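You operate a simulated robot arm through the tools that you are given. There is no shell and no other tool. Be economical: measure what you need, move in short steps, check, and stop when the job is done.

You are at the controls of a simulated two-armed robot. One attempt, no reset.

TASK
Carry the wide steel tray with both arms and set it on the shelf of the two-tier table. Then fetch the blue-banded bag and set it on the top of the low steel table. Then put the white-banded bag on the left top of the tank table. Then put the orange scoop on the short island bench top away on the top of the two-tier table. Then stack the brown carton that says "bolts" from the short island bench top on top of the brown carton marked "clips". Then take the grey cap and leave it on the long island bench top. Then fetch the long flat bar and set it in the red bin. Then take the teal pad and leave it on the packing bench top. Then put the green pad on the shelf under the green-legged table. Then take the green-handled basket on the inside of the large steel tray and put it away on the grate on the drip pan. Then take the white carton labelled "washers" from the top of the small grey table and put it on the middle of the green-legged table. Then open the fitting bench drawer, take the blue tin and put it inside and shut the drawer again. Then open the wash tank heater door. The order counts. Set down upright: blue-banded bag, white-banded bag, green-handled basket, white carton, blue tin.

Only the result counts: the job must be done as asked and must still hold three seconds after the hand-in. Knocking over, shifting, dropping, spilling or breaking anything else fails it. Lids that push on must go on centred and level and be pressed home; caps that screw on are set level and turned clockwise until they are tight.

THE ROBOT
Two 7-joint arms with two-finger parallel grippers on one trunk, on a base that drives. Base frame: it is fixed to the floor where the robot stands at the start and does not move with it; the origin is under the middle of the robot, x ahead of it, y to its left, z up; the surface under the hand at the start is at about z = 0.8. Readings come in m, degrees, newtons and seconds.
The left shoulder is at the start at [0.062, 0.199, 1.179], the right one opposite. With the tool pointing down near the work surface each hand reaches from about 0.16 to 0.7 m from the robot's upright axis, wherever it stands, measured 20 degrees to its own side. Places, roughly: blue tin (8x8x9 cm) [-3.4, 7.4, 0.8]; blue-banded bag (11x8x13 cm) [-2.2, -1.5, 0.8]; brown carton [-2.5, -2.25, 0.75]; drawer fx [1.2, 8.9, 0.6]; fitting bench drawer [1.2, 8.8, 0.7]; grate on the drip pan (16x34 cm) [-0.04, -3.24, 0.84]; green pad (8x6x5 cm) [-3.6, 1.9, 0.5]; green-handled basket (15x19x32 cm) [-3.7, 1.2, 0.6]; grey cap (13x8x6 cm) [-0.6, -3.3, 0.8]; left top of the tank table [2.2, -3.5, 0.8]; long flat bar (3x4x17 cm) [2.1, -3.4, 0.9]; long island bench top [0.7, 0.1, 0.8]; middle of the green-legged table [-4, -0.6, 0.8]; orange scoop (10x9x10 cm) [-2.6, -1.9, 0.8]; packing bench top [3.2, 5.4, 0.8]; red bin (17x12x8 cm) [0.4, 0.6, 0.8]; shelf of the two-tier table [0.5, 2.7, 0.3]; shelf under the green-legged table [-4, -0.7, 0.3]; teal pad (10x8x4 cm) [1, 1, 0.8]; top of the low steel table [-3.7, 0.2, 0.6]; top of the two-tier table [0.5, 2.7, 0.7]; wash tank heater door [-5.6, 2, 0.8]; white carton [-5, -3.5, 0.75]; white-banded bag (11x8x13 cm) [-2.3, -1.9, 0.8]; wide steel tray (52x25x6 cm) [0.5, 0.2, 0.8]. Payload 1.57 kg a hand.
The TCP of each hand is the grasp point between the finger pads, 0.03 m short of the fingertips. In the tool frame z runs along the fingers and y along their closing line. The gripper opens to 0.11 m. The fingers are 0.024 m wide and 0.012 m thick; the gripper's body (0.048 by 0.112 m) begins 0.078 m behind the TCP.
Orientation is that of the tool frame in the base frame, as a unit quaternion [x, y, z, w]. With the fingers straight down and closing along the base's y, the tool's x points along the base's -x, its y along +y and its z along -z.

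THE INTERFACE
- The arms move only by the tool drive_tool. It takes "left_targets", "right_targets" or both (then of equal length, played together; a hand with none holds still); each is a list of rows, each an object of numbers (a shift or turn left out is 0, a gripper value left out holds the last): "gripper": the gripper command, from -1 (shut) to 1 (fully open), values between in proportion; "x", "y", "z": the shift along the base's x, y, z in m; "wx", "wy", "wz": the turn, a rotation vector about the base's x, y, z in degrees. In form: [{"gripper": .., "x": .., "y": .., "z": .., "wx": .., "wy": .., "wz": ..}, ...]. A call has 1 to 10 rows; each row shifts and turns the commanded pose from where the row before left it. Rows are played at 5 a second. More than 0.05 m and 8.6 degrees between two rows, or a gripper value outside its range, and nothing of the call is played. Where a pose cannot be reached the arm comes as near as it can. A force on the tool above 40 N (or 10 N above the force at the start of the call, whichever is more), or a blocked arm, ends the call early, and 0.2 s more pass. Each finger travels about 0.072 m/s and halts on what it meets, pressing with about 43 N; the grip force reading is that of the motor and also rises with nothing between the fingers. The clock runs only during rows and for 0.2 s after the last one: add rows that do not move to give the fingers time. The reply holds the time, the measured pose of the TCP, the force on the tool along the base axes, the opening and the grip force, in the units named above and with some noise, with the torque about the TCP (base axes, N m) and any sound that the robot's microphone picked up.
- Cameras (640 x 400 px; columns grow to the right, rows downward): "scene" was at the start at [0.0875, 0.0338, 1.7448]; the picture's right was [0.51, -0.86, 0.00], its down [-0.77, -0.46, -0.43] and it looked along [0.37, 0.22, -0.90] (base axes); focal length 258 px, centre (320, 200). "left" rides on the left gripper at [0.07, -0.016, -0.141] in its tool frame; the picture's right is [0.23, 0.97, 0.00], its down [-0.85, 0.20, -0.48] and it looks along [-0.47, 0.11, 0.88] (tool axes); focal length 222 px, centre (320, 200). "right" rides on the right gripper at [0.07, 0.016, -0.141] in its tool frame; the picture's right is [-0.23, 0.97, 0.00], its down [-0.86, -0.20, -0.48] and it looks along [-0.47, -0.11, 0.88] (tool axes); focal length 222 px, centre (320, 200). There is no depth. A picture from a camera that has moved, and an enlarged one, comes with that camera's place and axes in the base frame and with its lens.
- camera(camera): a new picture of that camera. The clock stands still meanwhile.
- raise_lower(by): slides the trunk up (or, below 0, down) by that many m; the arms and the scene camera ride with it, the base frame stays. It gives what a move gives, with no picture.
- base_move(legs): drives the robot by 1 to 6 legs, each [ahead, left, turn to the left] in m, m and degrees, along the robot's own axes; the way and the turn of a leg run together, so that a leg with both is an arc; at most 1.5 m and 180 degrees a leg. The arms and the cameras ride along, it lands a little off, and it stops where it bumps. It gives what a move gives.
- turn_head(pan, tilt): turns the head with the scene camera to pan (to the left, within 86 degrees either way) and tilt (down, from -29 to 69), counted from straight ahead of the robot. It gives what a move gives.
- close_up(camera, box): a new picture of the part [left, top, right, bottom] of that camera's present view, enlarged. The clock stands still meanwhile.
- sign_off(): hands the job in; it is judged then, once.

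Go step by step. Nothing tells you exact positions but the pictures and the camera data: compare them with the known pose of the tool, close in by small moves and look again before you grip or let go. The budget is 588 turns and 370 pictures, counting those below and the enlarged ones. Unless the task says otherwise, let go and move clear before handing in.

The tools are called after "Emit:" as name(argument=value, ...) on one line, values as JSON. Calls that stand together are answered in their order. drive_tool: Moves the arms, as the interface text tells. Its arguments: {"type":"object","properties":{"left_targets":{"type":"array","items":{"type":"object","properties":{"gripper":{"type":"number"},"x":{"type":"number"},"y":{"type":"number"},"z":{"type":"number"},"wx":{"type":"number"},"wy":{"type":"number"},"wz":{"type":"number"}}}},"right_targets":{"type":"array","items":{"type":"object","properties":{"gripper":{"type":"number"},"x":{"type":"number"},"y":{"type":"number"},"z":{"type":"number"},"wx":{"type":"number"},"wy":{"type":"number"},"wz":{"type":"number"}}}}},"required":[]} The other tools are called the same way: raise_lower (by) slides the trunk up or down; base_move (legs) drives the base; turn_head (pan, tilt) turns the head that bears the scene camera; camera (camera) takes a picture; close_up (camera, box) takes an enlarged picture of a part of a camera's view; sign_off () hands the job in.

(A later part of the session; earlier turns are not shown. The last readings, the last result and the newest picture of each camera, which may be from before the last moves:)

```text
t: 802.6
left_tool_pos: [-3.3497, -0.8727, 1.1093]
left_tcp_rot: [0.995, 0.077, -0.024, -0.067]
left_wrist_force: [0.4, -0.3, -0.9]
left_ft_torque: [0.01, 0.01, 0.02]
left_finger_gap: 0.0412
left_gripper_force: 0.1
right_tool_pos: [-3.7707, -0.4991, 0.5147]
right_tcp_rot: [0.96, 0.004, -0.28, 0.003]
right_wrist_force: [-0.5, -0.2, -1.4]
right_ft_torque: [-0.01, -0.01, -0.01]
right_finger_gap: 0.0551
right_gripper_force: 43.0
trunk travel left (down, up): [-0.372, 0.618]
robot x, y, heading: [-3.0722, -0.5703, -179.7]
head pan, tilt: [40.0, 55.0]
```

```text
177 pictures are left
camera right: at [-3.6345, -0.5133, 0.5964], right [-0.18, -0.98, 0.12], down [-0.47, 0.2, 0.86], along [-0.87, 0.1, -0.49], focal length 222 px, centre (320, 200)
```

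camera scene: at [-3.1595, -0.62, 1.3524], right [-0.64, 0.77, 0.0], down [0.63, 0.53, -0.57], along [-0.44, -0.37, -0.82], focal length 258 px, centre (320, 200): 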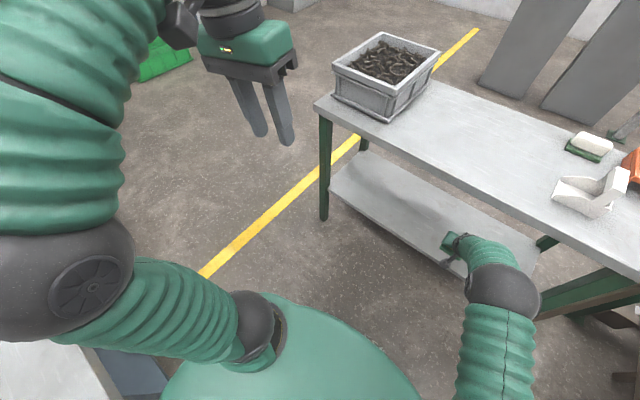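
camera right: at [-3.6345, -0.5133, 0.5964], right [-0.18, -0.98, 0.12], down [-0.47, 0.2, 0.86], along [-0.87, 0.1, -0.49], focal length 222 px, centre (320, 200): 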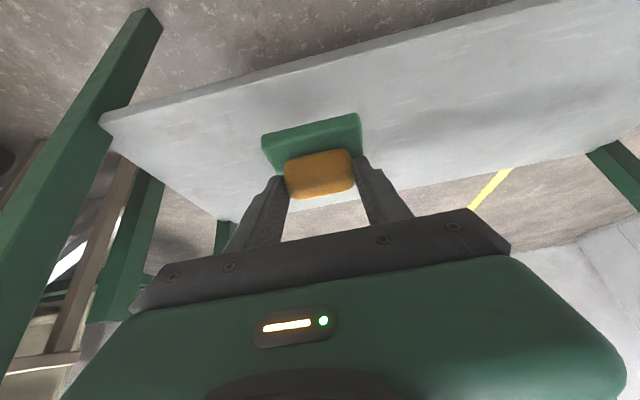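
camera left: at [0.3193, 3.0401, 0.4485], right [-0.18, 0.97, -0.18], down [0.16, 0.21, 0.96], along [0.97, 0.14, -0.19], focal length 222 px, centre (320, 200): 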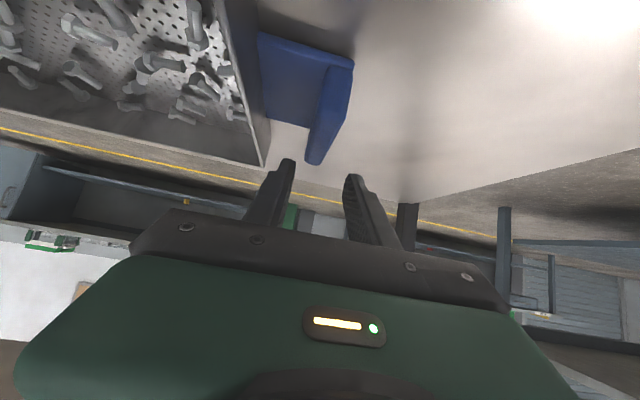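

Emit:
raise_lower(by=-0.075)

Emit:
base_move(legs=[[0.13, 0.0, 0]])

Emit:
camera(camera="right")

Emit:
camera(camera="scene")

```text
t: 803.7
left_tool_pos: [-3.3488, -0.873, 1.0346]
left_tcp_rot: [0.994, 0.077, -0.024, -0.067]
left_wrist_force: [1.1, -0.5, 0.0]
left_ft_torque: [0.02, 0.02, -0.01]
left_finger_gap: 0.0413
left_gripper_force: 0.0
right_tool_pos: [-3.7705, -0.4998, 0.4393]
right_tcp_rot: [0.96, 0.004, -0.279, 0.003]
right_wrist_force: [0.1, 0.1, 0.4]
right_ft_torque: [0.0, -0.01, 0.0]
right_finger_gap: 0.0551
right_gripper_force: 43.2
trunk travel left (down, up): [-0.297, 0.693]
robot x, y, heading: [-3.0733, -0.5703, -180.1]
head pan, tilt: [40.0, 55.0]
```

```text
t: 805.0
left_tool_pos: [-3.4793, -0.8735, 1.0344]
left_tcp_rot: [0.994, 0.079, -0.022, -0.066]
left_wrist_force: [-0.2, 0.3, -0.1]
left_ft_torque: [-0.01, -0.01, 0.02]
left_finger_gap: 0.0412
left_gripper_force: 0.0
right_tool_pos: [-3.9001, -0.5002, 0.4395]
right_tcp_rot: [0.96, 0.005, -0.279, 0.003]
right_wrist_force: [-0.6, 0.1, 0.1]
right_ft_torque: [0.01, 0.01, -0.02]
right_finger_gap: 0.0551
right_gripper_force: 43.1
trunk travel left (down, up): [-0.297, 0.693]
robot x, y, heading: [-3.2066, -0.5692, -179.7]
head pan, tilt: [40.0, 55.0]
```

```text
176 pictures are left
camera right: at [-3.7646, -0.5141, 0.5201], right [-0.18, -0.98, 0.12], down [-0.47, 0.2, 0.86], along [-0.86, 0.1, -0.49], focal length 222 px, centre (320, 200)
```

right: 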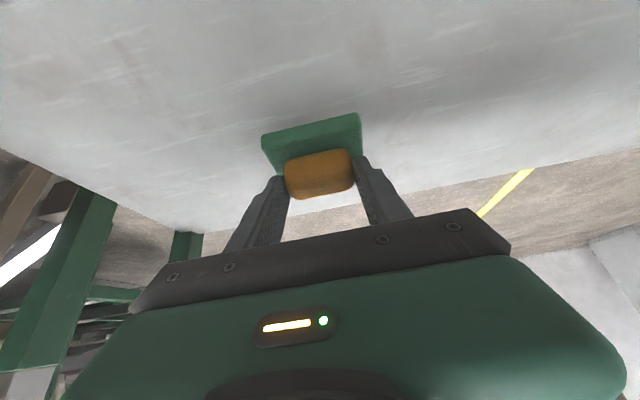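

```text
175 pictures are left
camera scene: at [-3.2906, -0.6202, 1.2772], right [-0.64, 0.76, 0.0], down [0.63, 0.53, -0.57], along [-0.44, -0.37, -0.82], focal length 258 px, centre (320, 200)
```

scene: 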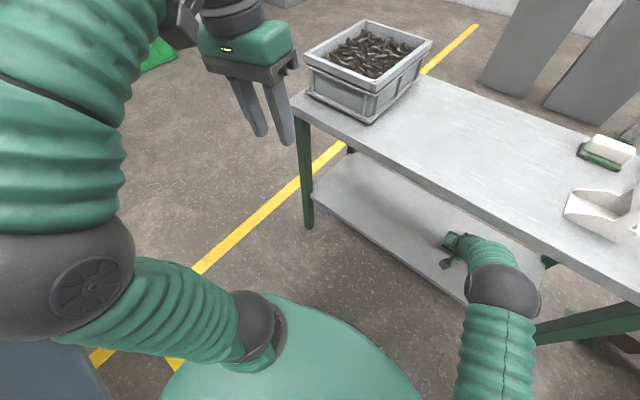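

Emit:
raise_lower(by=-0.04)

Emit:
raise_lower(by=-0.01)

```text
t: 805.8
left_tool_pos: [-3.4776, -0.8728, 0.9944]
left_tcp_rot: [0.994, 0.078, -0.024, -0.067]
left_wrist_force: [0.4, 0.5, -0.4]
left_ft_torque: [-0.01, 0.01, -0.02]
left_finger_gap: 0.0416
left_gripper_force: 0.1
right_tool_pos: [-3.8988, -0.4997, 0.3994]
right_tcp_rot: [0.96, 0.005, -0.279, 0.003]
right_wrist_force: [-0.1, 0.0, -0.9]
right_ft_torque: [-0.02, 0.0, 0.0]
right_finger_gap: 0.0546
right_gripper_force: 43.2
trunk travel left (down, up): [-0.257, 0.733]
robot x, y, heading: [-3.2025, -0.575, -180.0]
head pan, tilt: [40.0, 55.0]
```

```text
t: 806.4
left_tool_pos: [-3.4775, -0.8749, 0.9848]
left_tcp_rot: [0.994, 0.078, -0.024, -0.066]
left_wrist_force: [0.3, 1.9, 0.2]
left_ft_torque: [0.0, -0.04, -0.03]
left_finger_gap: 0.0412
left_gripper_force: 0.2
right_tool_pos: [-3.8982, -0.5001, 0.3898]
right_tcp_rot: [0.96, 0.004, -0.28, 0.002]
right_wrist_force: [-0.1, 0.2, -0.2]
right_ft_torque: [-0.01, 0.03, 0.01]
right_finger_gap: 0.0548
right_gripper_force: 43.1
trunk travel left (down, up): [-0.247, 0.743]
robot x, y, heading: [-3.2027, -0.5716, -179.8]
head pan, tilt: [40.0, 55.0]
```

Emit:
raise_lower(by=-0.01)

Emit:
raise_lower(by=-0.006)

Emit:
camera(camera="right")

```text
t: 807.0
left_tool_pos: [-3.4774, -0.8736, 0.9755]
left_tcp_rot: [0.994, 0.079, -0.025, -0.067]
left_wrist_force: [0.6, -0.3, 0.8]
left_ft_torque: [0.02, 0.02, 0.01]
left_finger_gap: 0.0413
left_gripper_force: 0.1
right_tool_pos: [-3.8991, -0.4991, 0.3824]
right_tcp_rot: [0.96, 0.005, -0.281, 0.002]
right_wrist_force: [-0.4, -0.4, 10.2]
right_ft_torque: [0.45, -0.08, 0.02]
right_finger_gap: 0.0548
right_gripper_force: 42.9
trunk travel left (down, up): [-0.237, 0.753]
robot x, y, heading: [-3.2045, -0.5699, -179.6]
head pan, tilt: [40.0, 55.0]
```

```text
t: 807.5
left_tool_pos: [-3.473, -0.8747, 0.9725]
left_tcp_rot: [0.994, 0.078, -0.027, -0.067]
left_wrist_force: [-0.3, -0.4, 0.4]
left_ft_torque: [0.02, 0.02, 0.0]
left_finger_gap: 0.0412
left_gripper_force: 0.0
right_tool_pos: [-3.9013, -0.5008, 0.3808]
right_tcp_rot: [0.958, 0.004, -0.286, 0.003]
right_wrist_force: [0.5, 2.2, 36.1]
right_ft_torque: [0.25, -0.21, -0.07]
right_finger_gap: 0.0549
right_gripper_force: 42.6
trunk travel left (down, up): [-0.231, 0.759]
robot x, y, heading: [-3.2031, -0.5731, -180.0]
head pan, tilt: [40.0, 55.0]
```

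```text
174 pictures are left
camera right: at [-3.7636, -0.5144, 0.4612], right [-0.18, -0.98, 0.13], down [-0.45, 0.2, 0.87], along [-0.87, 0.1, -0.48], focal length 222 px, centre (320, 200)
```

right: 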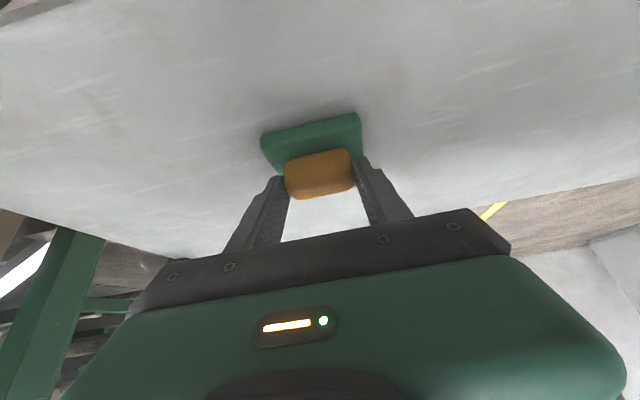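

Emit:
raise_lower(by=0.005)

Emit:
drive_tool(right_targets=[{"gripper": 0.3}, {"gripper": 0.8}, {}, {}])

Emit:
raise_lower(by=0.05)

Emit:
camera(camera="right")

Emit:
base_move(legs=[[-0.2, 0, 0]])

Emit:
camera(camera="scene")

```text
t: 808.1
left_tool_pos: [-3.475, -0.8734, 0.9737]
left_tcp_rot: [0.994, 0.078, -0.025, -0.067]
left_wrist_force: [-0.3, -0.3, -0.3]
left_ft_torque: [-0.01, 0.01, 0.01]
left_finger_gap: 0.0413
left_gripper_force: 0.2
right_tool_pos: [-3.9003, -0.5009, 0.3816]
right_tcp_rot: [0.959, 0.004, -0.282, 0.003]
right_wrist_force: [-5.9, 0.3, 20.8]
right_ft_torque: [0.05, 1.16, 0.02]
right_finger_gap: 0.0552
right_gripper_force: 42.9
trunk travel left (down, up): [-0.236, 0.754]
robot x, y, heading: [-3.2033, -0.5696, -180.1]
head pan, tilt: [40.0, 55.0]
```

```text
t: 809.1
left_tool_pos: [-3.4783, -0.873, 0.9728]
left_tcp_rot: [0.994, 0.078, -0.024, -0.067]
left_wrist_force: [-0.7, -0.2, 0.5]
left_ft_torque: [-0.01, 0.07, 0.03]
left_finger_gap: 0.0411
left_gripper_force: 0.0
right_tool_pos: [-3.8987, -0.4999, 0.3783]
right_tcp_rot: [0.96, 0.004, -0.279, 0.002]
right_wrist_force: [-0.1, 0.3, 0.7]
right_ft_torque: [-0.01, 0.02, 0.0]
right_finger_gap: 0.0988
right_gripper_force: 0.1
trunk travel left (down, up): [-0.236, 0.754]
robot x, y, heading: [-3.2039, -0.5744, -179.9]
head pan, tilt: [40.0, 55.0]
```

```text
t: 810.0
left_tool_pos: [-3.4776, -0.8719, 1.0238]
left_tcp_rot: [0.994, 0.078, -0.024, -0.066]
left_wrist_force: [-0.1, -0.1, 0.3]
left_ft_torque: [0.03, -0.01, -0.01]
left_finger_gap: 0.0411
left_gripper_force: 0.0
right_tool_pos: [-3.8994, -0.5002, 0.4291]
right_tcp_rot: [0.96, 0.005, -0.279, 0.003]
right_wrist_force: [-0.7, -0.2, -1.0]
right_ft_torque: [0.0, -0.01, 0.0]
right_finger_gap: 0.0991
right_gripper_force: 0.1
trunk travel left (down, up): [-0.286, 0.704]
robot x, y, heading: [-3.2058, -0.5723, -179.7]
head pan, tilt: [40.0, 55.0]
```

```text
173 pictures are left
camera right: at [-3.7636, -0.5141, 0.5102], right [-0.18, -0.98, 0.12], down [-0.47, 0.2, 0.86], along [-0.87, 0.1, -0.49], focal length 222 px, centre (320, 200)
```

right: 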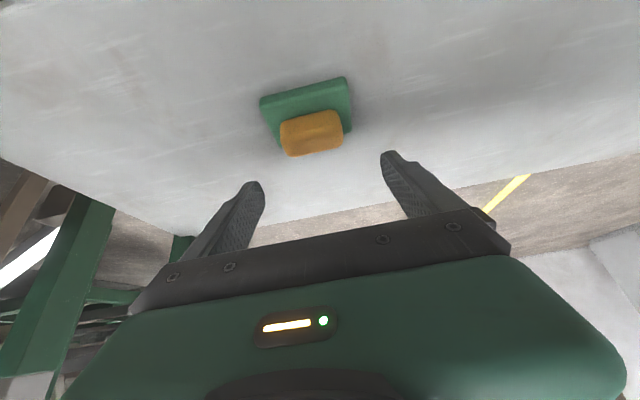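

```text
t: 811.6
left_tool_pos: [-3.2768, -0.8719, 1.0237]
left_tcp_rot: [0.994, 0.077, -0.025, -0.067]
left_wrist_force: [-0.9, 0.1, 0.8]
left_ft_torque: [0.01, 0.02, 0.02]
left_finger_gap: 0.0415
left_gripper_force: 0.1
right_tool_pos: [-3.7002, -0.499, 0.4286]
right_tcp_rot: [0.96, 0.004, -0.28, 0.003]
right_wrist_force: [-0.1, -0.4, 0.5]
right_ft_torque: [-0.04, 0.01, -0.02]
right_finger_gap: 0.0989
right_gripper_force: 0.1
trunk travel left (down, up): [-0.286, 0.704]
robot x, y, heading: [-3.0036, -0.5758, -180.1]
head pan, tilt: [40.0, 55.0]
```

```text
172 pictures are left
camera scene: at [-3.0878, -0.6198, 1.2665], right [-0.64, 0.77, 0.0], down [0.63, 0.53, -0.57], along [-0.44, -0.37, -0.82], focal length 258 px, centre (320, 200)
```

scene: 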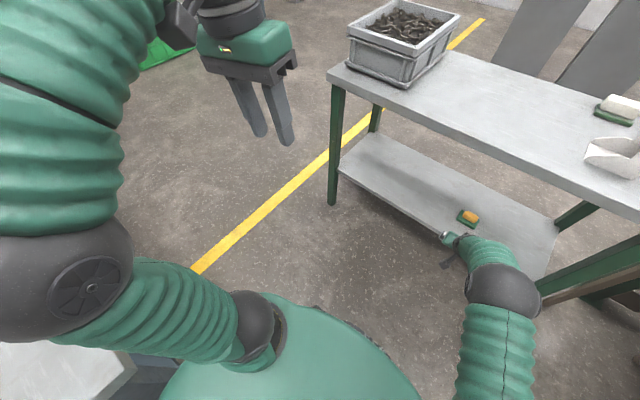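

Emit:
raise_lower(by=0.4)

Emit:
raise_lower(by=0.2)

Emit:
base_move(legs=[[0, -0.15, 0], [-0.35, -0.3, 0], [0, -1.0, 0], [0, -0.25, 0]])

Emit:
turn_head(pan=0, tilt=45)

Emit:
camera(camera="scene")

```text
t: 815.4
left_tool_pos: [-3.2785, -0.8737, 1.4239]
left_tcp_rot: [0.995, 0.077, -0.024, -0.066]
left_wrist_force: [0.3, 0.2, 0.1]
left_ft_torque: [-0.03, 0.02, -0.04]
left_finger_gap: 0.0412
left_gripper_force: 0.0
right_tool_pos: [-3.6987, -0.4995, 0.8299]
right_tcp_rot: [0.96, 0.004, -0.28, 0.003]
right_wrist_force: [-0.4, 1.1, 0.2]
right_ft_torque: [0.01, 0.03, 0.01]
right_finger_gap: 0.0991
right_gripper_force: 0.1
trunk travel left (down, up): [-0.686, 0.304]
robot x, y, heading: [-3.0055, -0.5739, -179.9]
head pan, tilt: [40.0, 55.0]
```

```text
t: 817.6
left_tool_pos: [-3.2784, -0.8723, 1.6242]
left_tcp_rot: [0.994, 0.077, -0.024, -0.067]
left_wrist_force: [0.1, 0.1, 0.4]
left_ft_torque: [0.02, 0.02, 0.03]
left_finger_gap: 0.0413
left_gripper_force: 0.1
right_tool_pos: [-3.6991, -0.498, 1.0288]
right_tcp_rot: [0.96, 0.003, -0.28, 0.002]
right_wrist_force: [0.8, 0.1, -0.8]
right_ft_torque: [0.02, -0.02, -0.04]
right_finger_gap: 0.0989
right_gripper_force: 0.1
trunk travel left (down, up): [-0.886, 0.104]
robot x, y, heading: [-3.0002, -0.5721, -179.9]
head pan, tilt: [40.0, 55.0]
```

```text
t: 827.6
left_tool_pos: [-2.9185, 0.8389, 1.624]
left_tcp_rot: [0.995, 0.075, -0.024, -0.066]
left_wrist_force: [0.0, -0.3, 0.0]
left_ft_torque: [-0.02, 0.0, -0.02]
left_finger_gap: 0.0415
left_gripper_force: 0.0
right_tool_pos: [-3.3383, 1.2155, 1.0284]
right_tcp_rot: [0.96, 0.0, -0.28, 0.001]
right_wrist_force: [0.2, 0.3, 0.5]
right_ft_torque: [-0.01, 0.02, -0.03]
right_finger_gap: 0.0991
right_gripper_force: 0.0
trunk travel left (down, up): [-0.886, 0.104]
robot x, y, heading: [-2.6451, 1.1406, 179.6]
head pan, tilt: [40.0, 55.0]
```

```text
t: 828.7
left_tool_pos: [-2.9167, 0.8337, 1.6235]
left_tcp_rot: [0.995, 0.075, -0.026, -0.067]
left_wrist_force: [0.6, -0.5, 0.2]
left_ft_torque: [0.0, -0.04, -0.02]
left_finger_gap: 0.0414
left_gripper_force: 0.0
right_tool_pos: [-3.3364, 1.2116, 1.0299]
right_tcp_rot: [0.96, 0.001, -0.28, 0.0]
right_wrist_force: [0.7, -0.3, -0.1]
right_ft_torque: [0.02, 0.02, 0.03]
right_finger_gap: 0.0986
right_gripper_force: 0.1
trunk travel left (down, up): [-0.886, 0.104]
robot x, y, heading: [-2.6445, 1.1396, 179.7]
head pan, tilt: [0.0, 45.0]
```

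```text
171 pictures are left
camera scene: at [-2.7551, 1.1326, 1.8798], right [0.0, 1.0, 0.0], down [0.71, 0.0, -0.71], along [-0.71, 0.0, -0.71], focal length 258 px, centre (320, 200)
```

scene: 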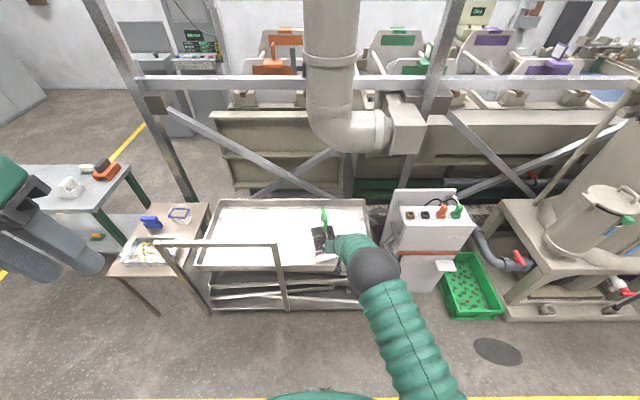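

Emit:
camera(camera="right")

Emit:
close_up(camera="scene", box=[190, 180, 390, 320])

```text
170 pictures are left
camera right: at [-3.2014, 1.196, 1.1118], right [-0.19, -0.97, 0.12], down [-0.46, 0.2, 0.86], along [-0.87, 0.11, -0.49], focal length 222 px, centre (320, 200)
```

right: 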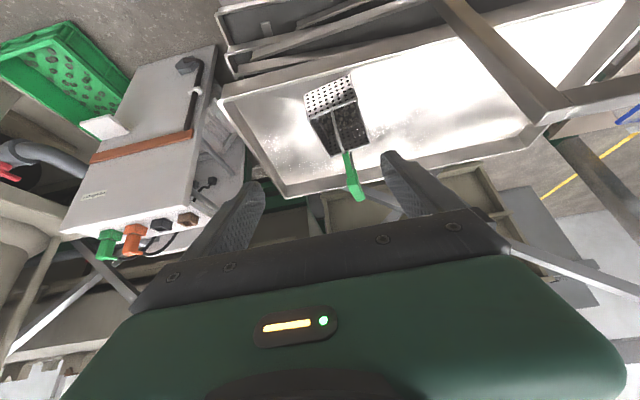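

```text
2.86 times, centred on (290, 250) of scene
camera zoom: at [-2.7551, 1.1326, 1.8798], right [0.0, 1.0, 0.0], down [0.71, 0.0, -0.71], along [-0.71, 0.0, -0.71], focal length 736 px, centre (406, 57)
```

zoom: 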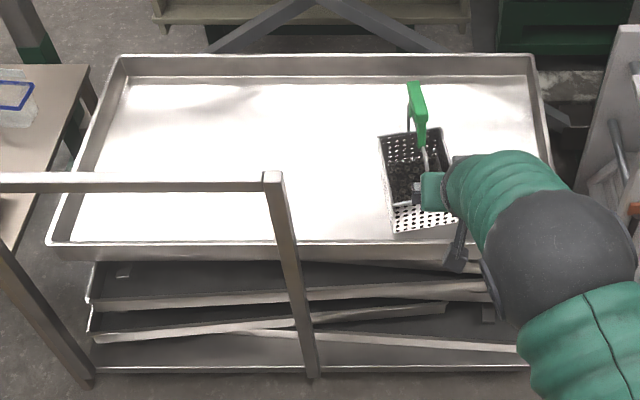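

Emit:
close_up(camera="right", box=[280, 60, 400, 210])

```text
2.67 times, centred on (340, 135) of right
camera zoom: at [-3.2014, 1.196, 1.1118], right [-0.19, -0.97, 0.12], down [-0.46, 0.2, 0.86], along [-0.87, 0.11, -0.49], focal length 592 px, centre (267, 373)
```

zoom: 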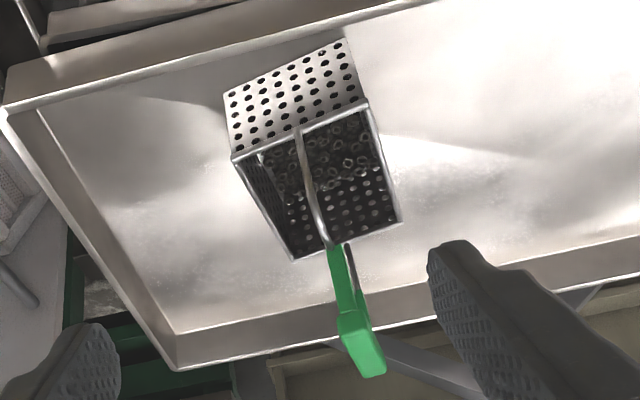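

The basket's green grip bar runs along x near (-3.683,1.155), z≈0.80. I straighten the hand and approach from above.

Emit:
drive_tool(right_targets=[{"wy": -8}, {"wy": -8}, {"wy": -8}, {"wy": -8.4}, {}])

Emit:
base_move(legs=[[0.32, 0.05, 0.3]])

Emit:
camera(camera="right")

Emit:
turn_head(pan=0, tilt=52)

Emit:
camera(camera="scene")

```text
t: 829.9
left_tool_pos: [-2.9162, 0.8357, 1.6234]
left_tcp_rot: [0.995, 0.075, -0.025, -0.068]
left_wrist_force: [0.6, 0.3, -0.1]
left_ft_torque: [0.0, 0.01, -0.01]
left_finger_gap: 0.0412
left_gripper_force: 0.0
right_tool_pos: [-3.3196, 1.2141, 1.0327]
right_tcp_rot: [1.0, -0.001, -0.026, 0.001]
right_wrist_force: [0.7, -0.1, 0.1]
right_ft_torque: [-0.01, 0.01, -0.01]
right_finger_gap: 0.0991
right_gripper_force: 0.1
right hand out of reach, approached as far as the arm can: row 4
trunk travel left (down, up): [-0.886, 0.104]
robot x, y, heading: [-2.6409, 1.1364, 179.8]
head pan, tilt: [0.0, 45.0]
```

```text
t: 832.0
left_tool_pos: [-3.2253, 0.7881, 1.6248]
left_tcp_rot: [0.994, 0.079, -0.028, -0.067]
left_wrist_force: [-0.1, 1.1, -0.2]
left_ft_torque: [0.01, 0.03, 0.0]
left_finger_gap: 0.0413
left_gripper_force: 0.0
right_tool_pos: [-3.6322, 1.1633, 1.0357]
right_tcp_rot: [1.0, 0.004, -0.027, 0.003]
right_wrist_force: [1.2, 0.4, -0.1]
right_ft_torque: [-0.02, 0.03, 0.0]
right_finger_gap: 0.099
right_gripper_force: 0.1
trunk travel left (down, up): [-0.886, 0.104]
robot x, y, heading: [-2.9582, 1.0872, -179.8]
head pan, tilt: [0.0, 45.0]
```

```text
167 pictures are left
camera right: at [-3.5538, 1.1482, 1.1723], right [-0.22, -0.98, 0.02], down [-0.83, 0.19, 0.52], along [-0.51, 0.1, -0.85], focal length 222 px, centre (320, 200)
```

right: 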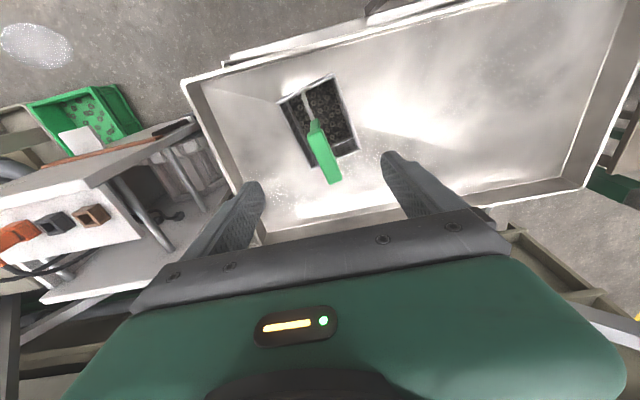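

```text
t: 832.7
left_tool_pos: [-3.227, 0.7842, 1.6245]
left_tcp_rot: [0.994, 0.079, -0.026, -0.067]
left_wrist_force: [0.0, -1.2, 0.8]
left_ft_torque: [0.03, 0.0, 0.03]
left_finger_gap: 0.0417
left_gripper_force: 0.1
right_tool_pos: [-3.6344, 1.1588, 1.0339]
right_tcp_rot: [1.0, 0.004, -0.028, 0.002]
right_wrist_force: [-0.2, -0.1, -0.3]
right_ft_torque: [0.02, 0.02, -0.02]
right_finger_gap: 0.0991
right_gripper_force: 0.0
trunk travel left (down, up): [-0.886, 0.104]
robot x, y, heading: [-2.9571, 1.0885, -180.0]
head pan, tilt: [0.0, 52.0]
```

```text
166 pictures are left
camera scene: at [-3.0624, 1.0849, 1.8704], right [0.0, 1.0, 0.0], down [0.79, 0.0, -0.62], along [-0.62, 0.0, -0.79], focal length 258 px, centre (320, 200)
```

scene: 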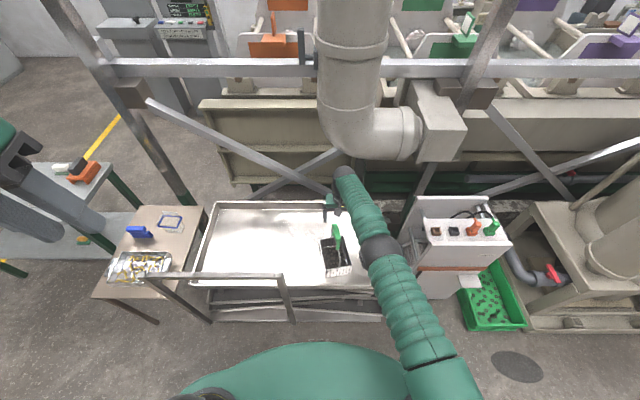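

Emit:
base_move(legs=[[0.042, -0.004, 0]])

Emit:
raise_lower(by=-0.14)

Emit:
camera(camera="right")

Emit:
close_up(camera="scene", box=[260, 150, 440, 300])

```text
t: 833.6
left_tool_pos: [-3.2558, 0.7879, 1.6276]
left_tcp_rot: [0.994, 0.078, -0.032, -0.068]
left_wrist_force: [-0.2, -0.8, -0.6]
left_ft_torque: [0.06, 0.11, 0.02]
left_finger_gap: 0.0415
left_gripper_force: 0.0
right_tool_pos: [-3.6715, 1.1638, 1.0392]
right_tcp_rot: [0.999, 0.005, -0.031, 0.001]
right_wrist_force: [-0.1, -0.7, 0.4]
right_ft_torque: [-0.02, 0.11, 0.01]
right_finger_gap: 0.0989
right_gripper_force: 0.1
trunk travel left (down, up): [-0.886, 0.104]
robot x, y, heading: [-3.0002, 1.0923, -179.8]
head pan, tilt: [0.0, 52.0]
```

```text
t: 835.2
left_tool_pos: [-3.268, 0.7884, 1.4851]
left_tcp_rot: [0.994, 0.079, -0.027, -0.067]
left_wrist_force: [-0.2, 0.2, 0.0]
left_ft_torque: [-0.03, -0.02, -0.01]
left_finger_gap: 0.0413
left_gripper_force: 0.1
right_tool_pos: [-3.6801, 1.163, 0.8944]
right_tcp_rot: [1.0, 0.006, -0.027, 0.002]
right_wrist_force: [-0.3, 0.3, -0.5]
right_ft_torque: [0.01, -0.05, -0.02]
right_finger_gap: 0.0988
right_gripper_force: 0.1
trunk travel left (down, up): [-0.746, 0.244]
robot x, y, heading: [-2.9993, 1.09, -179.9]
head pan, tilt: [0.0, 52.0]
```

```text
165 pictures are left
camera right: at [-3.6014, 1.1491, 1.0318], right [-0.22, -0.98, 0.02], down [-0.83, 0.19, 0.52], along [-0.51, 0.1, -0.85], focal length 222 px, centre (320, 200)
```

right: 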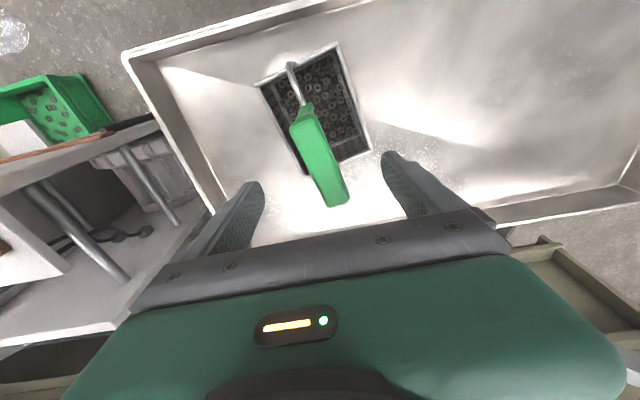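

```text
2.67 times, centred on (350, 225) of scene
camera zoom: at [-3.1091, 1.09, 1.7302], right [0.0, 1.0, 0.0], down [0.79, 0.0, -0.61], along [-0.61, 0.0, -0.79], focal length 687 px, centre (240, 133)
```

zoom: 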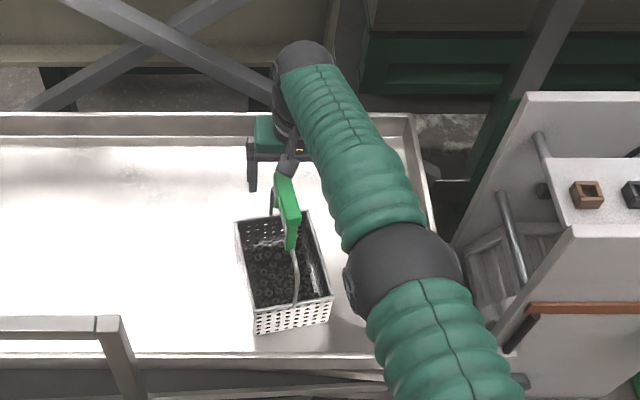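

Emit:
drive_tool(right_targets=[{"wz": 5.5, "x": -0.003, "y": 0.002}, {"gripper": 0.2}, {}])

Emit:
raise_lower(by=-0.09)

Emit:
camera(camera="right")

```text
t: 836.0
left_tool_pos: [-3.2686, 0.7882, 1.4863]
left_tcp_rot: [0.994, 0.078, -0.027, -0.067]
left_wrist_force: [-0.6, 0.2, -0.2]
left_ft_torque: [0.02, -0.03, 0.01]
left_finger_gap: 0.0415
left_gripper_force: 0.0
right_tool_pos: [-3.6805, 1.1653, 0.8952]
right_tcp_rot: [0.998, 0.054, -0.027, 0.004]
right_wrist_force: [0.6, 0.2, 0.0]
right_ft_torque: [-0.02, -0.02, 0.0]
right_finger_gap: 0.0661
right_gripper_force: 0.0
trunk travel left (down, up): [-0.746, 0.244]
robot x, y, heading: [-3.0001, 1.0908, -179.9]
head pan, tilt: [0.0, 52.0]
```

```text
t: 837.3
left_tool_pos: [-3.2673, 0.7892, 1.3956]
left_tcp_rot: [0.994, 0.077, -0.027, -0.068]
left_wrist_force: [0.5, -0.5, 0.0]
left_ft_torque: [0.02, -0.03, 0.02]
left_finger_gap: 0.0413
left_gripper_force: 0.1
right_tool_pos: [-3.6796, 1.1645, 0.8051]
right_tcp_rot: [0.998, 0.053, -0.027, 0.004]
right_wrist_force: [-0.7, 0.6, 0.1]
right_ft_torque: [-0.01, -0.04, -0.04]
right_finger_gap: 0.0661
right_gripper_force: 0.0
trunk travel left (down, up): [-0.656, 0.334]
robot x, y, heading: [-3.0023, 1.0934, -179.7]
head pan, tilt: [0.0, 52.0]
```

```text
163 pictures are left
camera right: at [-3.6006, 1.159, 0.9427], right [-0.12, -0.99, 0.02], down [-0.84, 0.11, 0.52], along [-0.52, 0.05, -0.85], focal length 222 px, centre (320, 200)
```

right: 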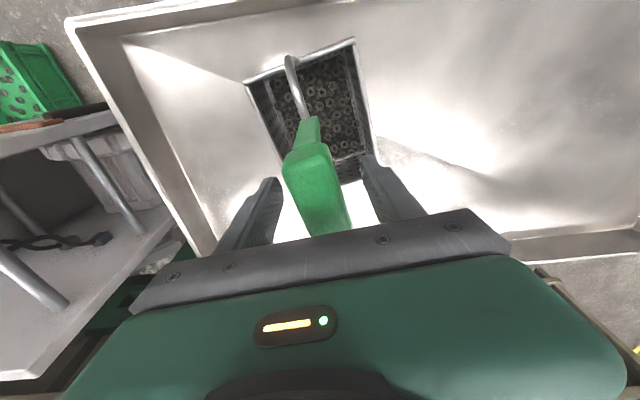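

Emit:
drive_tool(right_targets=[{"gripper": -0.3}, {"gripper": -1}, {}, {}])

Emit:
raise_lower(by=0.03)

Emit:
camera(camera="right")

```text
t: 838.3
left_tool_pos: [-3.2682, 0.79, 1.395]
left_tcp_rot: [0.994, 0.078, -0.027, -0.068]
left_wrist_force: [0.1, 0.4, 0.7]
left_ft_torque: [-0.05, -0.02, 0.01]
left_finger_gap: 0.0415
left_gripper_force: 0.0
right_tool_pos: [-3.68, 1.1654, 0.8045]
right_tcp_rot: [0.998, 0.053, -0.027, 0.002]
right_wrist_force: [-0.8, 0.6, 0.3]
right_ft_torque: [0.4, -0.13, 0.28]
right_finger_gap: 0.0257
right_gripper_force: 37.0
trunk travel left (down, up): [-0.656, 0.334]
robot x, y, heading: [-2.9977, 1.0894, -179.8]
head pan, tilt: [0.0, 52.0]
```

```text
t: 839.0
left_tool_pos: [-3.2698, 0.7889, 1.4242]
left_tcp_rot: [0.994, 0.078, -0.027, -0.066]
left_wrist_force: [-0.7, 0.0, 0.4]
left_ft_torque: [0.0, 0.03, -0.02]
left_finger_gap: 0.0412
left_gripper_force: 0.0
right_tool_pos: [-3.68, 1.1658, 0.8342]
right_tcp_rot: [0.998, 0.052, -0.026, 0.003]
right_wrist_force: [0.1, -0.4, -8.4]
right_ft_torque: [-0.01, -0.04, 0.05]
right_finger_gap: 0.026
right_gripper_force: 37.4
trunk travel left (down, up): [-0.686, 0.304]
robot x, y, heading: [-2.9983, 1.0918, -179.7]
head pan, tilt: [0.0, 52.0]
```

```text
162 pictures are left
camera right: at [-3.6015, 1.1592, 0.9715], right [-0.12, -0.99, 0.02], down [-0.85, 0.11, 0.52], along [-0.52, 0.05, -0.85], focal length 222 px, centre (320, 200)
```

right: 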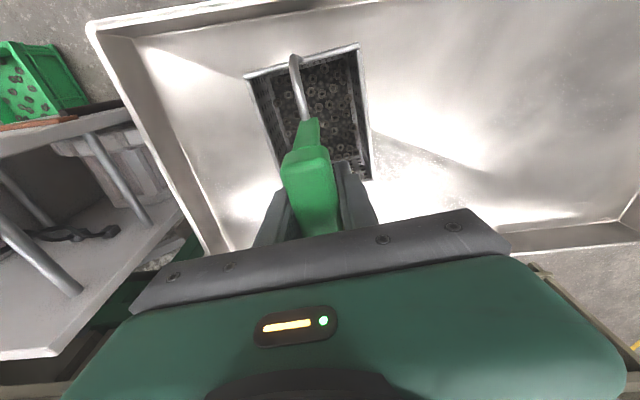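

Basket lifted (~0.85 kg). I raise it and carry it toward the grate.

Emit:
raise_lower(by=0.3)

Emit:
drive_tool(right_targets=[{"z": 0.03}, {"z": 0.03}, {"z": 0.03}, {}])

Emit:
base_move(legs=[[-1.0, 0, 0], [-1.0, 0, 0], [0, 0, 90]])

Emit:
camera(camera="right")

```text
t: 842.0
left_tool_pos: [-3.2697, 0.7898, 1.7259]
left_tcp_rot: [0.994, 0.079, -0.027, -0.067]
left_wrist_force: [0.1, 0.5, 0.1]
left_ft_torque: [-0.01, 0.02, -0.02]
left_finger_gap: 0.0413
left_gripper_force: 0.0
right_tool_pos: [-3.6809, 1.1664, 1.1336]
right_tcp_rot: [0.998, 0.052, -0.026, 0.003]
right_wrist_force: [0.6, 0.2, -8.4]
right_ft_torque: [-0.01, -0.06, -0.02]
right_finger_gap: 0.026
right_gripper_force: 36.9
trunk travel left (down, up): [-0.986, 0.004]
robot x, y, heading: [-3.0009, 1.0927, -179.9]
head pan, tilt: [0.0, 52.0]
```

```text
t: 843.0
left_tool_pos: [-3.2707, 0.7888, 1.7245]
left_tcp_rot: [0.994, 0.079, -0.026, -0.067]
left_wrist_force: [0.1, 0.1, -0.6]
left_ft_torque: [-0.03, 0.03, 0.01]
left_finger_gap: 0.0414
left_gripper_force: 0.0
right_tool_pos: [-3.6823, 1.1646, 1.2235]
right_tcp_rot: [0.998, 0.053, -0.025, 0.003]
right_wrist_force: [-0.2, 0.2, -8.5]
right_ft_torque: [-0.02, -0.05, 0.01]
right_finger_gap: 0.026
right_gripper_force: 37.2
trunk travel left (down, up): [-0.986, 0.004]
robot x, y, heading: [-3.0022, 1.0897, -179.8]
head pan, tilt: [0.0, 52.0]
```

```text
t: 856.8
left_tool_pos: [-0.7034, 0.8646, 1.7255]
left_tcp_rot: [0.635, 0.769, -0.068, -0.027]
left_wrist_force: [0.4, -1.0, 0.9]
left_ft_torque: [0.0, 0.02, -0.02]
left_finger_gap: 0.0411
left_gripper_force: 0.1
right_tool_pos: [-1.0639, 0.4415, 1.2236]
right_tcp_rot: [0.656, 0.754, -0.016, 0.021]
right_wrist_force: [0.2, -0.2, -8.1]
right_ft_torque: [0.08, 0.0, 0.02]
right_finger_gap: 0.0257
right_gripper_force: 37.0
trunk travel left (down, up): [-0.986, 0.004]
robot x, y, heading: [-1.0107, 1.1235, -88.1]
head pan, tilt: [0.0, 52.0]
```

```text
161 pictures are left
camera right: at [-1.0596, 0.5211, 1.3611], right [1.0, -0.09, 0.02], down [-0.09, -0.85, 0.52], along [-0.03, -0.52, -0.85], focal length 222 px, centre (320, 200)
```

right: 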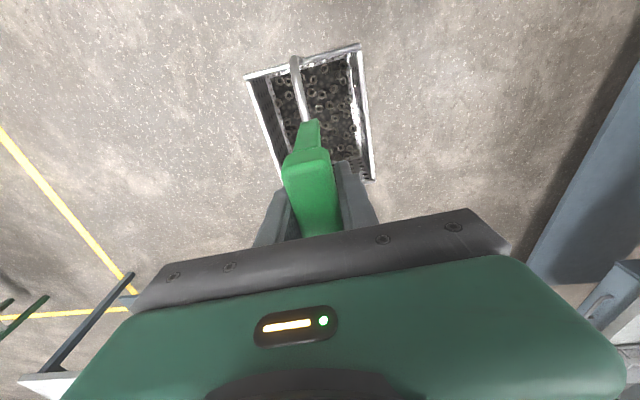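

Emit:
base_move(legs=[[1.45, 0, -1.9], [1.45, 0, 0], [0, 0.85, 0]])

Emit:
drive_tool(right_targets=[{"wz": 8.5}, {"wz": 8.5}, {"wz": 8.5}, {"wz": 8.5}, {"wz": 8.5}, {"wz": 8.5}, {"wz": 8.5}, {"wz": 8.5}, {"wz": 8.5}, {"wz": 5}])

Emit:
turn_head(pan=0, tilt=40)

Emit:
camera(camera="scene")

```text
t: 875.0
left_tool_pos: [0.135, -2.095, 1.7261]
left_tcp_rot: [0.656, 0.751, -0.066, -0.027]
left_wrist_force: [0.5, -0.6, 0.4]
left_ft_torque: [0.0, -0.03, 0.0]
left_finger_gap: 0.0411
left_gripper_force: 0.1
right_tool_pos: [-0.2491, -2.4991, 1.2243]
right_tcp_rot: [0.677, 0.736, -0.016, 0.024]
right_wrist_force: [-0.7, 0.2, -7.9]
right_ft_torque: [0.05, -0.03, 0.0]
right_finger_gap: 0.026
right_gripper_force: 37.7
trunk travel left (down, up): [-0.986, 0.004]
robot x, y, heading: [-0.1581, -1.822, -90.9]
head pan, tilt: [0.0, 52.0]
```

```text
t: 877.2
left_tool_pos: [0.1412, -2.0929, 1.7258]
left_tcp_rot: [0.656, 0.751, -0.068, -0.029]
left_wrist_force: [0.0, 0.1, 0.4]
left_ft_torque: [0.0, -0.01, 0.0]
left_finger_gap: 0.0411
left_gripper_force: 0.0
right_tool_pos: [-0.2433, -2.4988, 1.2256]
right_tcp_rot: [0.033, 0.999, 0.001, 0.029]
right_wrist_force: [0.1, -0.6, -8.4]
right_ft_torque: [0.0, 0.06, 0.01]
right_finger_gap: 0.0256
right_gripper_force: 37.1
trunk travel left (down, up): [-0.986, 0.004]
robot x, y, heading: [-0.1567, -1.8206, -90.9]
head pan, tilt: [0.0, 52.0]
```

```text
t: 878.0
left_tool_pos: [0.1421, -2.0929, 1.7262]
left_tcp_rot: [0.656, 0.751, -0.068, -0.028]
left_wrist_force: [-0.2, -0.8, 0.9]
left_ft_torque: [-0.02, 0.0, -0.04]
left_finger_gap: 0.0411
left_gripper_force: 0.0
right_tool_pos: [-0.2432, -2.5, 1.2263]
right_tcp_rot: [0.033, 0.999, 0.002, 0.029]
right_wrist_force: [0.0, -0.2, -8.6]
right_ft_torque: [0.03, 0.07, -0.02]
right_finger_gap: 0.0259
right_gripper_force: 37.2
trunk travel left (down, up): [-0.986, 0.004]
robot x, y, heading: [-0.1556, -1.8199, -90.9]
head pan, tilt: [0.0, 40.0]
```

```text
160 pictures are left
camera scene: at [-0.1541, -1.9444, 1.9867], right [-1.0, 0.02, 0.0], down [0.01, 0.65, -0.76], along [-0.02, -0.76, -0.65], focal length 258 px, centre (320, 200)
```

scene: 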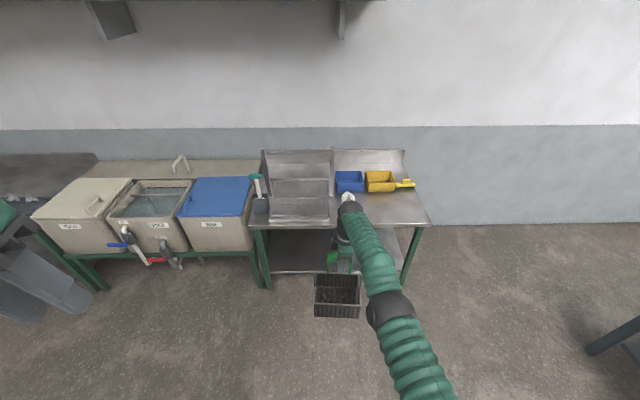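

Emit:
close_up(camera="scene", box=[240, 140, 360, 240])

```text
4.00 times, centred on (300, 190) of scene
camera zoom: at [-0.1541, -1.9444, 1.9867], right [-1.0, 0.02, 0.0], down [0.01, 0.65, -0.76], along [-0.02, -0.76, -0.65], focal length 1030 px, centre (400, 240)
```

zoom: 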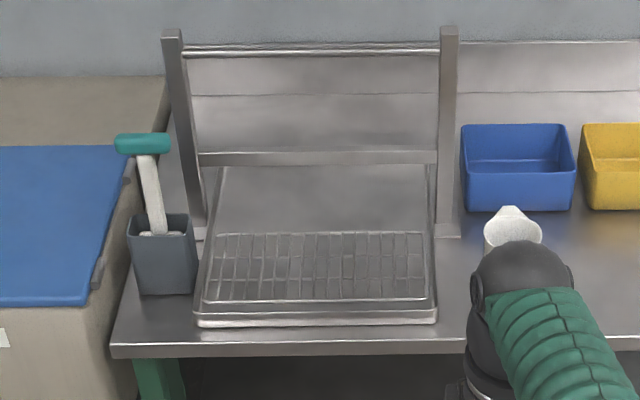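

Emit:
base_move(legs=[[0, 0.19, 0.9], [0.6, 0, 0]])

Emit:
turn_head(pan=0, tilt=55)

Emit:
camera(camera="scene")

Emit:
camera(camera="right")

```text
t: 882.5
left_tool_pos: [0.3226, -2.6803, 1.7287]
left_tcp_rot: [0.649, 0.757, -0.067, -0.024]
left_wrist_force: [-0.4, -0.1, 0.7]
left_ft_torque: [-0.01, 0.04, 0.01]
left_finger_gap: 0.0411
left_gripper_force: 0.1
right_tool_pos: [-0.0502, -3.095, 1.228]
right_tcp_rot: [0.024, 0.999, 0.001, 0.032]
right_wrist_force: [-0.1, 0.1, -8.2]
right_ft_torque: [0.03, 0.07, 0.0]
right_finger_gap: 0.0261
right_gripper_force: 36.9
trunk travel left (down, up): [-0.986, 0.004]
robot x, y, heading: [0.0339, -2.42, -89.8]
head pan, tilt: [0.0, 40.0]
```

```text
t: 883.2
left_tool_pos: [0.3245, -2.6794, 1.7277]
left_tcp_rot: [0.65, 0.757, -0.067, -0.026]
left_wrist_force: [0.0, -0.4, -0.6]
left_ft_torque: [0.02, 0.06, -0.02]
left_finger_gap: 0.0415
left_gripper_force: 0.0
right_tool_pos: [-0.0496, -3.0968, 1.2272]
right_tcp_rot: [0.023, 0.999, 0.001, 0.032]
right_wrist_force: [-0.5, 0.8, -8.0]
right_ft_torque: [0.01, 0.1, -0.03]
right_finger_gap: 0.0258
right_gripper_force: 37.4
trunk travel left (down, up): [-0.986, 0.004]
robot x, y, heading: [0.0332, -2.4181, -90.2]
head pan, tilt: [0.0, 55.0]
```

```text
158 pictures are left
camera scene: at [0.0201, -2.5264, 1.9663], right [-1.0, 0.0, -0.01], down [0.0, 0.82, -0.57], along [0.01, -0.57, -0.82], focal length 258 px, centre (320, 200)
```

scene: 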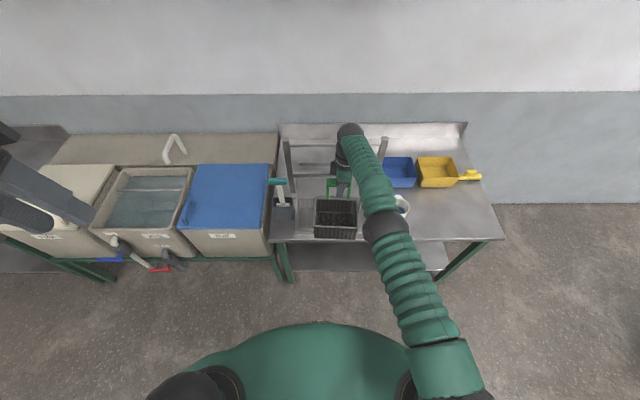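

```text
157 pictures are left
camera right: at [-0.1274, -3.0762, 1.3641], right [0.27, 0.96, 0.02], down [0.81, -0.24, 0.53], along [0.51, -0.13, -0.85], focal length 222 px, centre (320, 200)
```

right: 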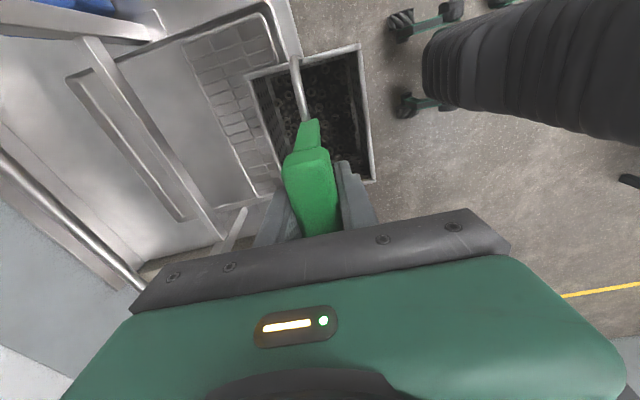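

Emit:
base_move(legs=[[0.125, 0, 0.2]])

Emit:
camera(camera="right")

Emit:
close_up(camera="scene", box=[250, 110, 410, 250])

```text
t: 884.5
left_tool_pos: [0.3399, -2.7871, 1.7292]
left_tcp_rot: [0.648, 0.758, -0.073, -0.025]
left_wrist_force: [0.0, 0.5, -0.4]
left_ft_torque: [-0.04, -0.03, 0.0]
left_finger_gap: 0.0412
left_gripper_force: 0.1
right_tool_pos: [-0.0365, -3.2097, 1.2341]
right_tcp_rot: [0.021, 0.999, -0.004, 0.028]
right_wrist_force: [0.5, 0.4, -6.8]
right_ft_torque: [0.02, 0.01, -0.02]
right_finger_gap: 0.0261
right_gripper_force: 36.6
trunk travel left (down, up): [-0.986, 0.004]
robot x, y, heading: [0.0328, -2.5445, -89.7]
head pan, tilt: [0.0, 55.0]
```

```text
156 pictures are left
camera right: at [-0.1127, -3.1882, 1.3717], right [0.27, 0.96, 0.01], down [0.82, -0.23, 0.53], along [0.51, -0.14, -0.85], focal length 222 px, centre (320, 200)
```

right: 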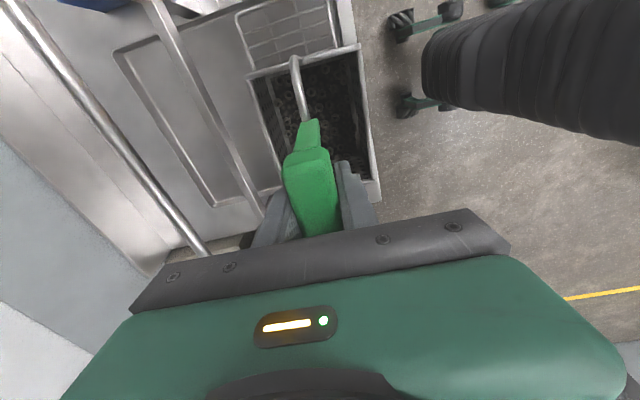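

```text
2.86 times, centred on (330, 180) of scene
camera zoom: at [0.0354, -2.6318, 1.9674], right [-1.0, 0.0, 0.0], down [0.0, 0.81, -0.58], along [0.0, -0.58, -0.81], focal length 736 px, centre (291, 257)
```

zoom: 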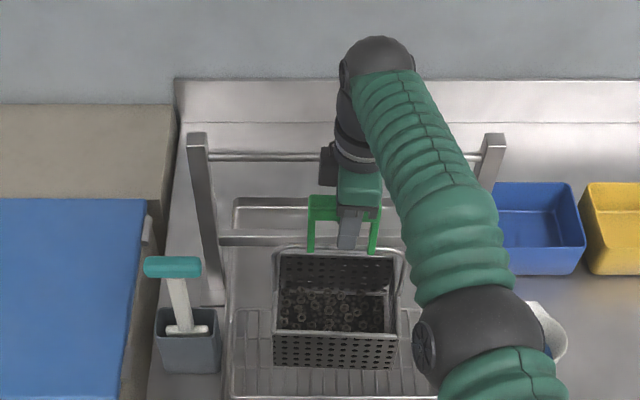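

Emit:
raise_lower(by=-0.06)

Emit:
camera(camera="scene")

Emit:
camera(camera="right")

```text
t: 885.5
left_tool_pos: [0.3427, -2.8063, 1.6653]
left_tcp_rot: [0.648, 0.758, -0.071, -0.03]
left_wrist_force: [-0.2, 0.2, -0.4]
left_ft_torque: [-0.02, 0.03, 0.02]
left_finger_gap: 0.0415
left_gripper_force: 0.1
right_tool_pos: [-0.0343, -3.225, 1.1663]
right_tcp_rot: [0.02, 0.999, 0.002, 0.028]
right_wrist_force: [0.3, 0.0, -8.1]
right_ft_torque: [0.02, 0.07, 0.0]
right_finger_gap: 0.0257
right_gripper_force: 36.3
trunk travel left (down, up): [-0.926, 0.064]
robot x, y, heading: [0.0338, -2.5448, -89.9]
head pan, tilt: [0.0, 55.0]
```

```text
154 pictures are left
camera scene: at [0.0386, -2.6552, 1.906], right [-1.0, 0.0, 0.0], down [0.0, 0.82, -0.57], along [0.0, -0.57, -0.82], focal length 258 px, centre (320, 200)
```

scene: 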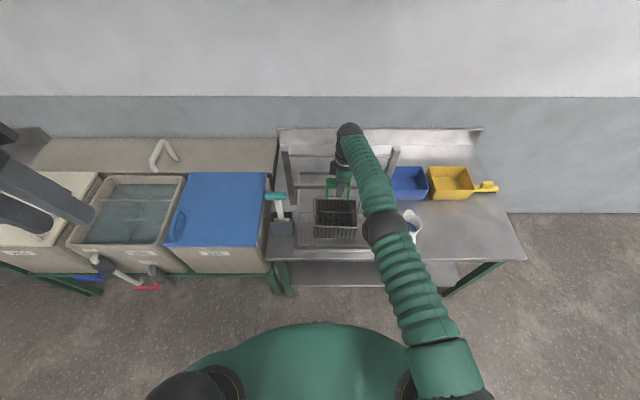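

```text
153 pictures are left
camera right: at [-0.11, -3.204, 1.304], right [0.27, 0.96, 0.02], down [0.82, -0.24, 0.52], along [0.51, -0.12, -0.85], focal length 222 px, centre (320, 200)
```

right: 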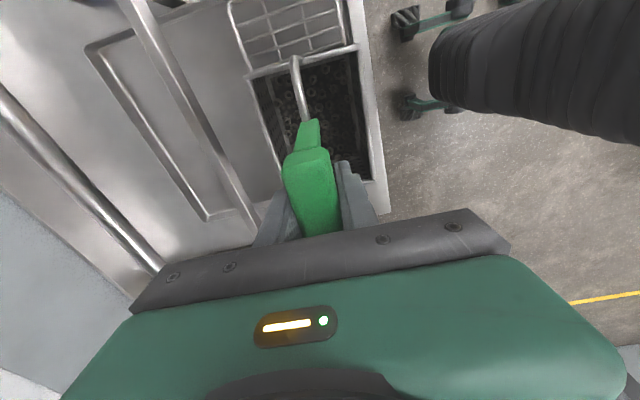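

Emit:
close_up(camera="scene", box=[280, 170, 400, 260])

Emit:
close_up(camera="right", box=[210, 0, 410, 140])

```text
4.44 times, centred on (340, 215) of scene
camera zoom: at [0.0386, -2.6552, 1.906], right [-1.0, 0.0, 0.0], down [0.0, 0.82, -0.57], along [0.0, -0.57, -0.82], focal length 1145 px, centre (231, 133)
```

zoom: 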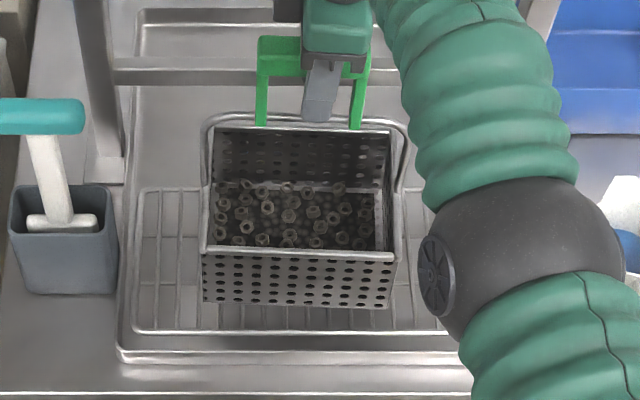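

```text
2.86 times, centred on (310, 70) of right
camera zoom: at [-0.11, -3.204, 1.304], right [0.27, 0.96, 0.02], down [0.82, -0.24, 0.52], along [0.51, -0.12, -0.85], focal length 635 px, centre (349, 571)
```

zoom: 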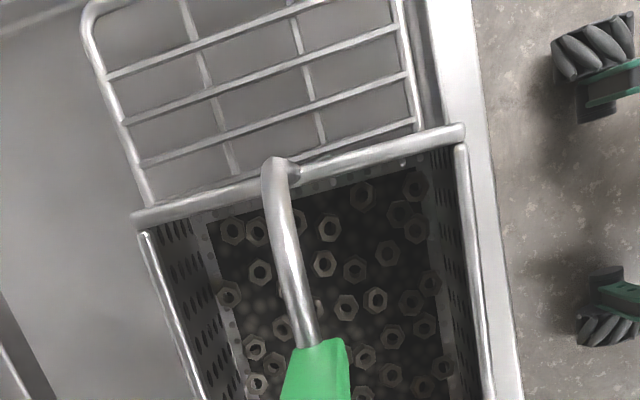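

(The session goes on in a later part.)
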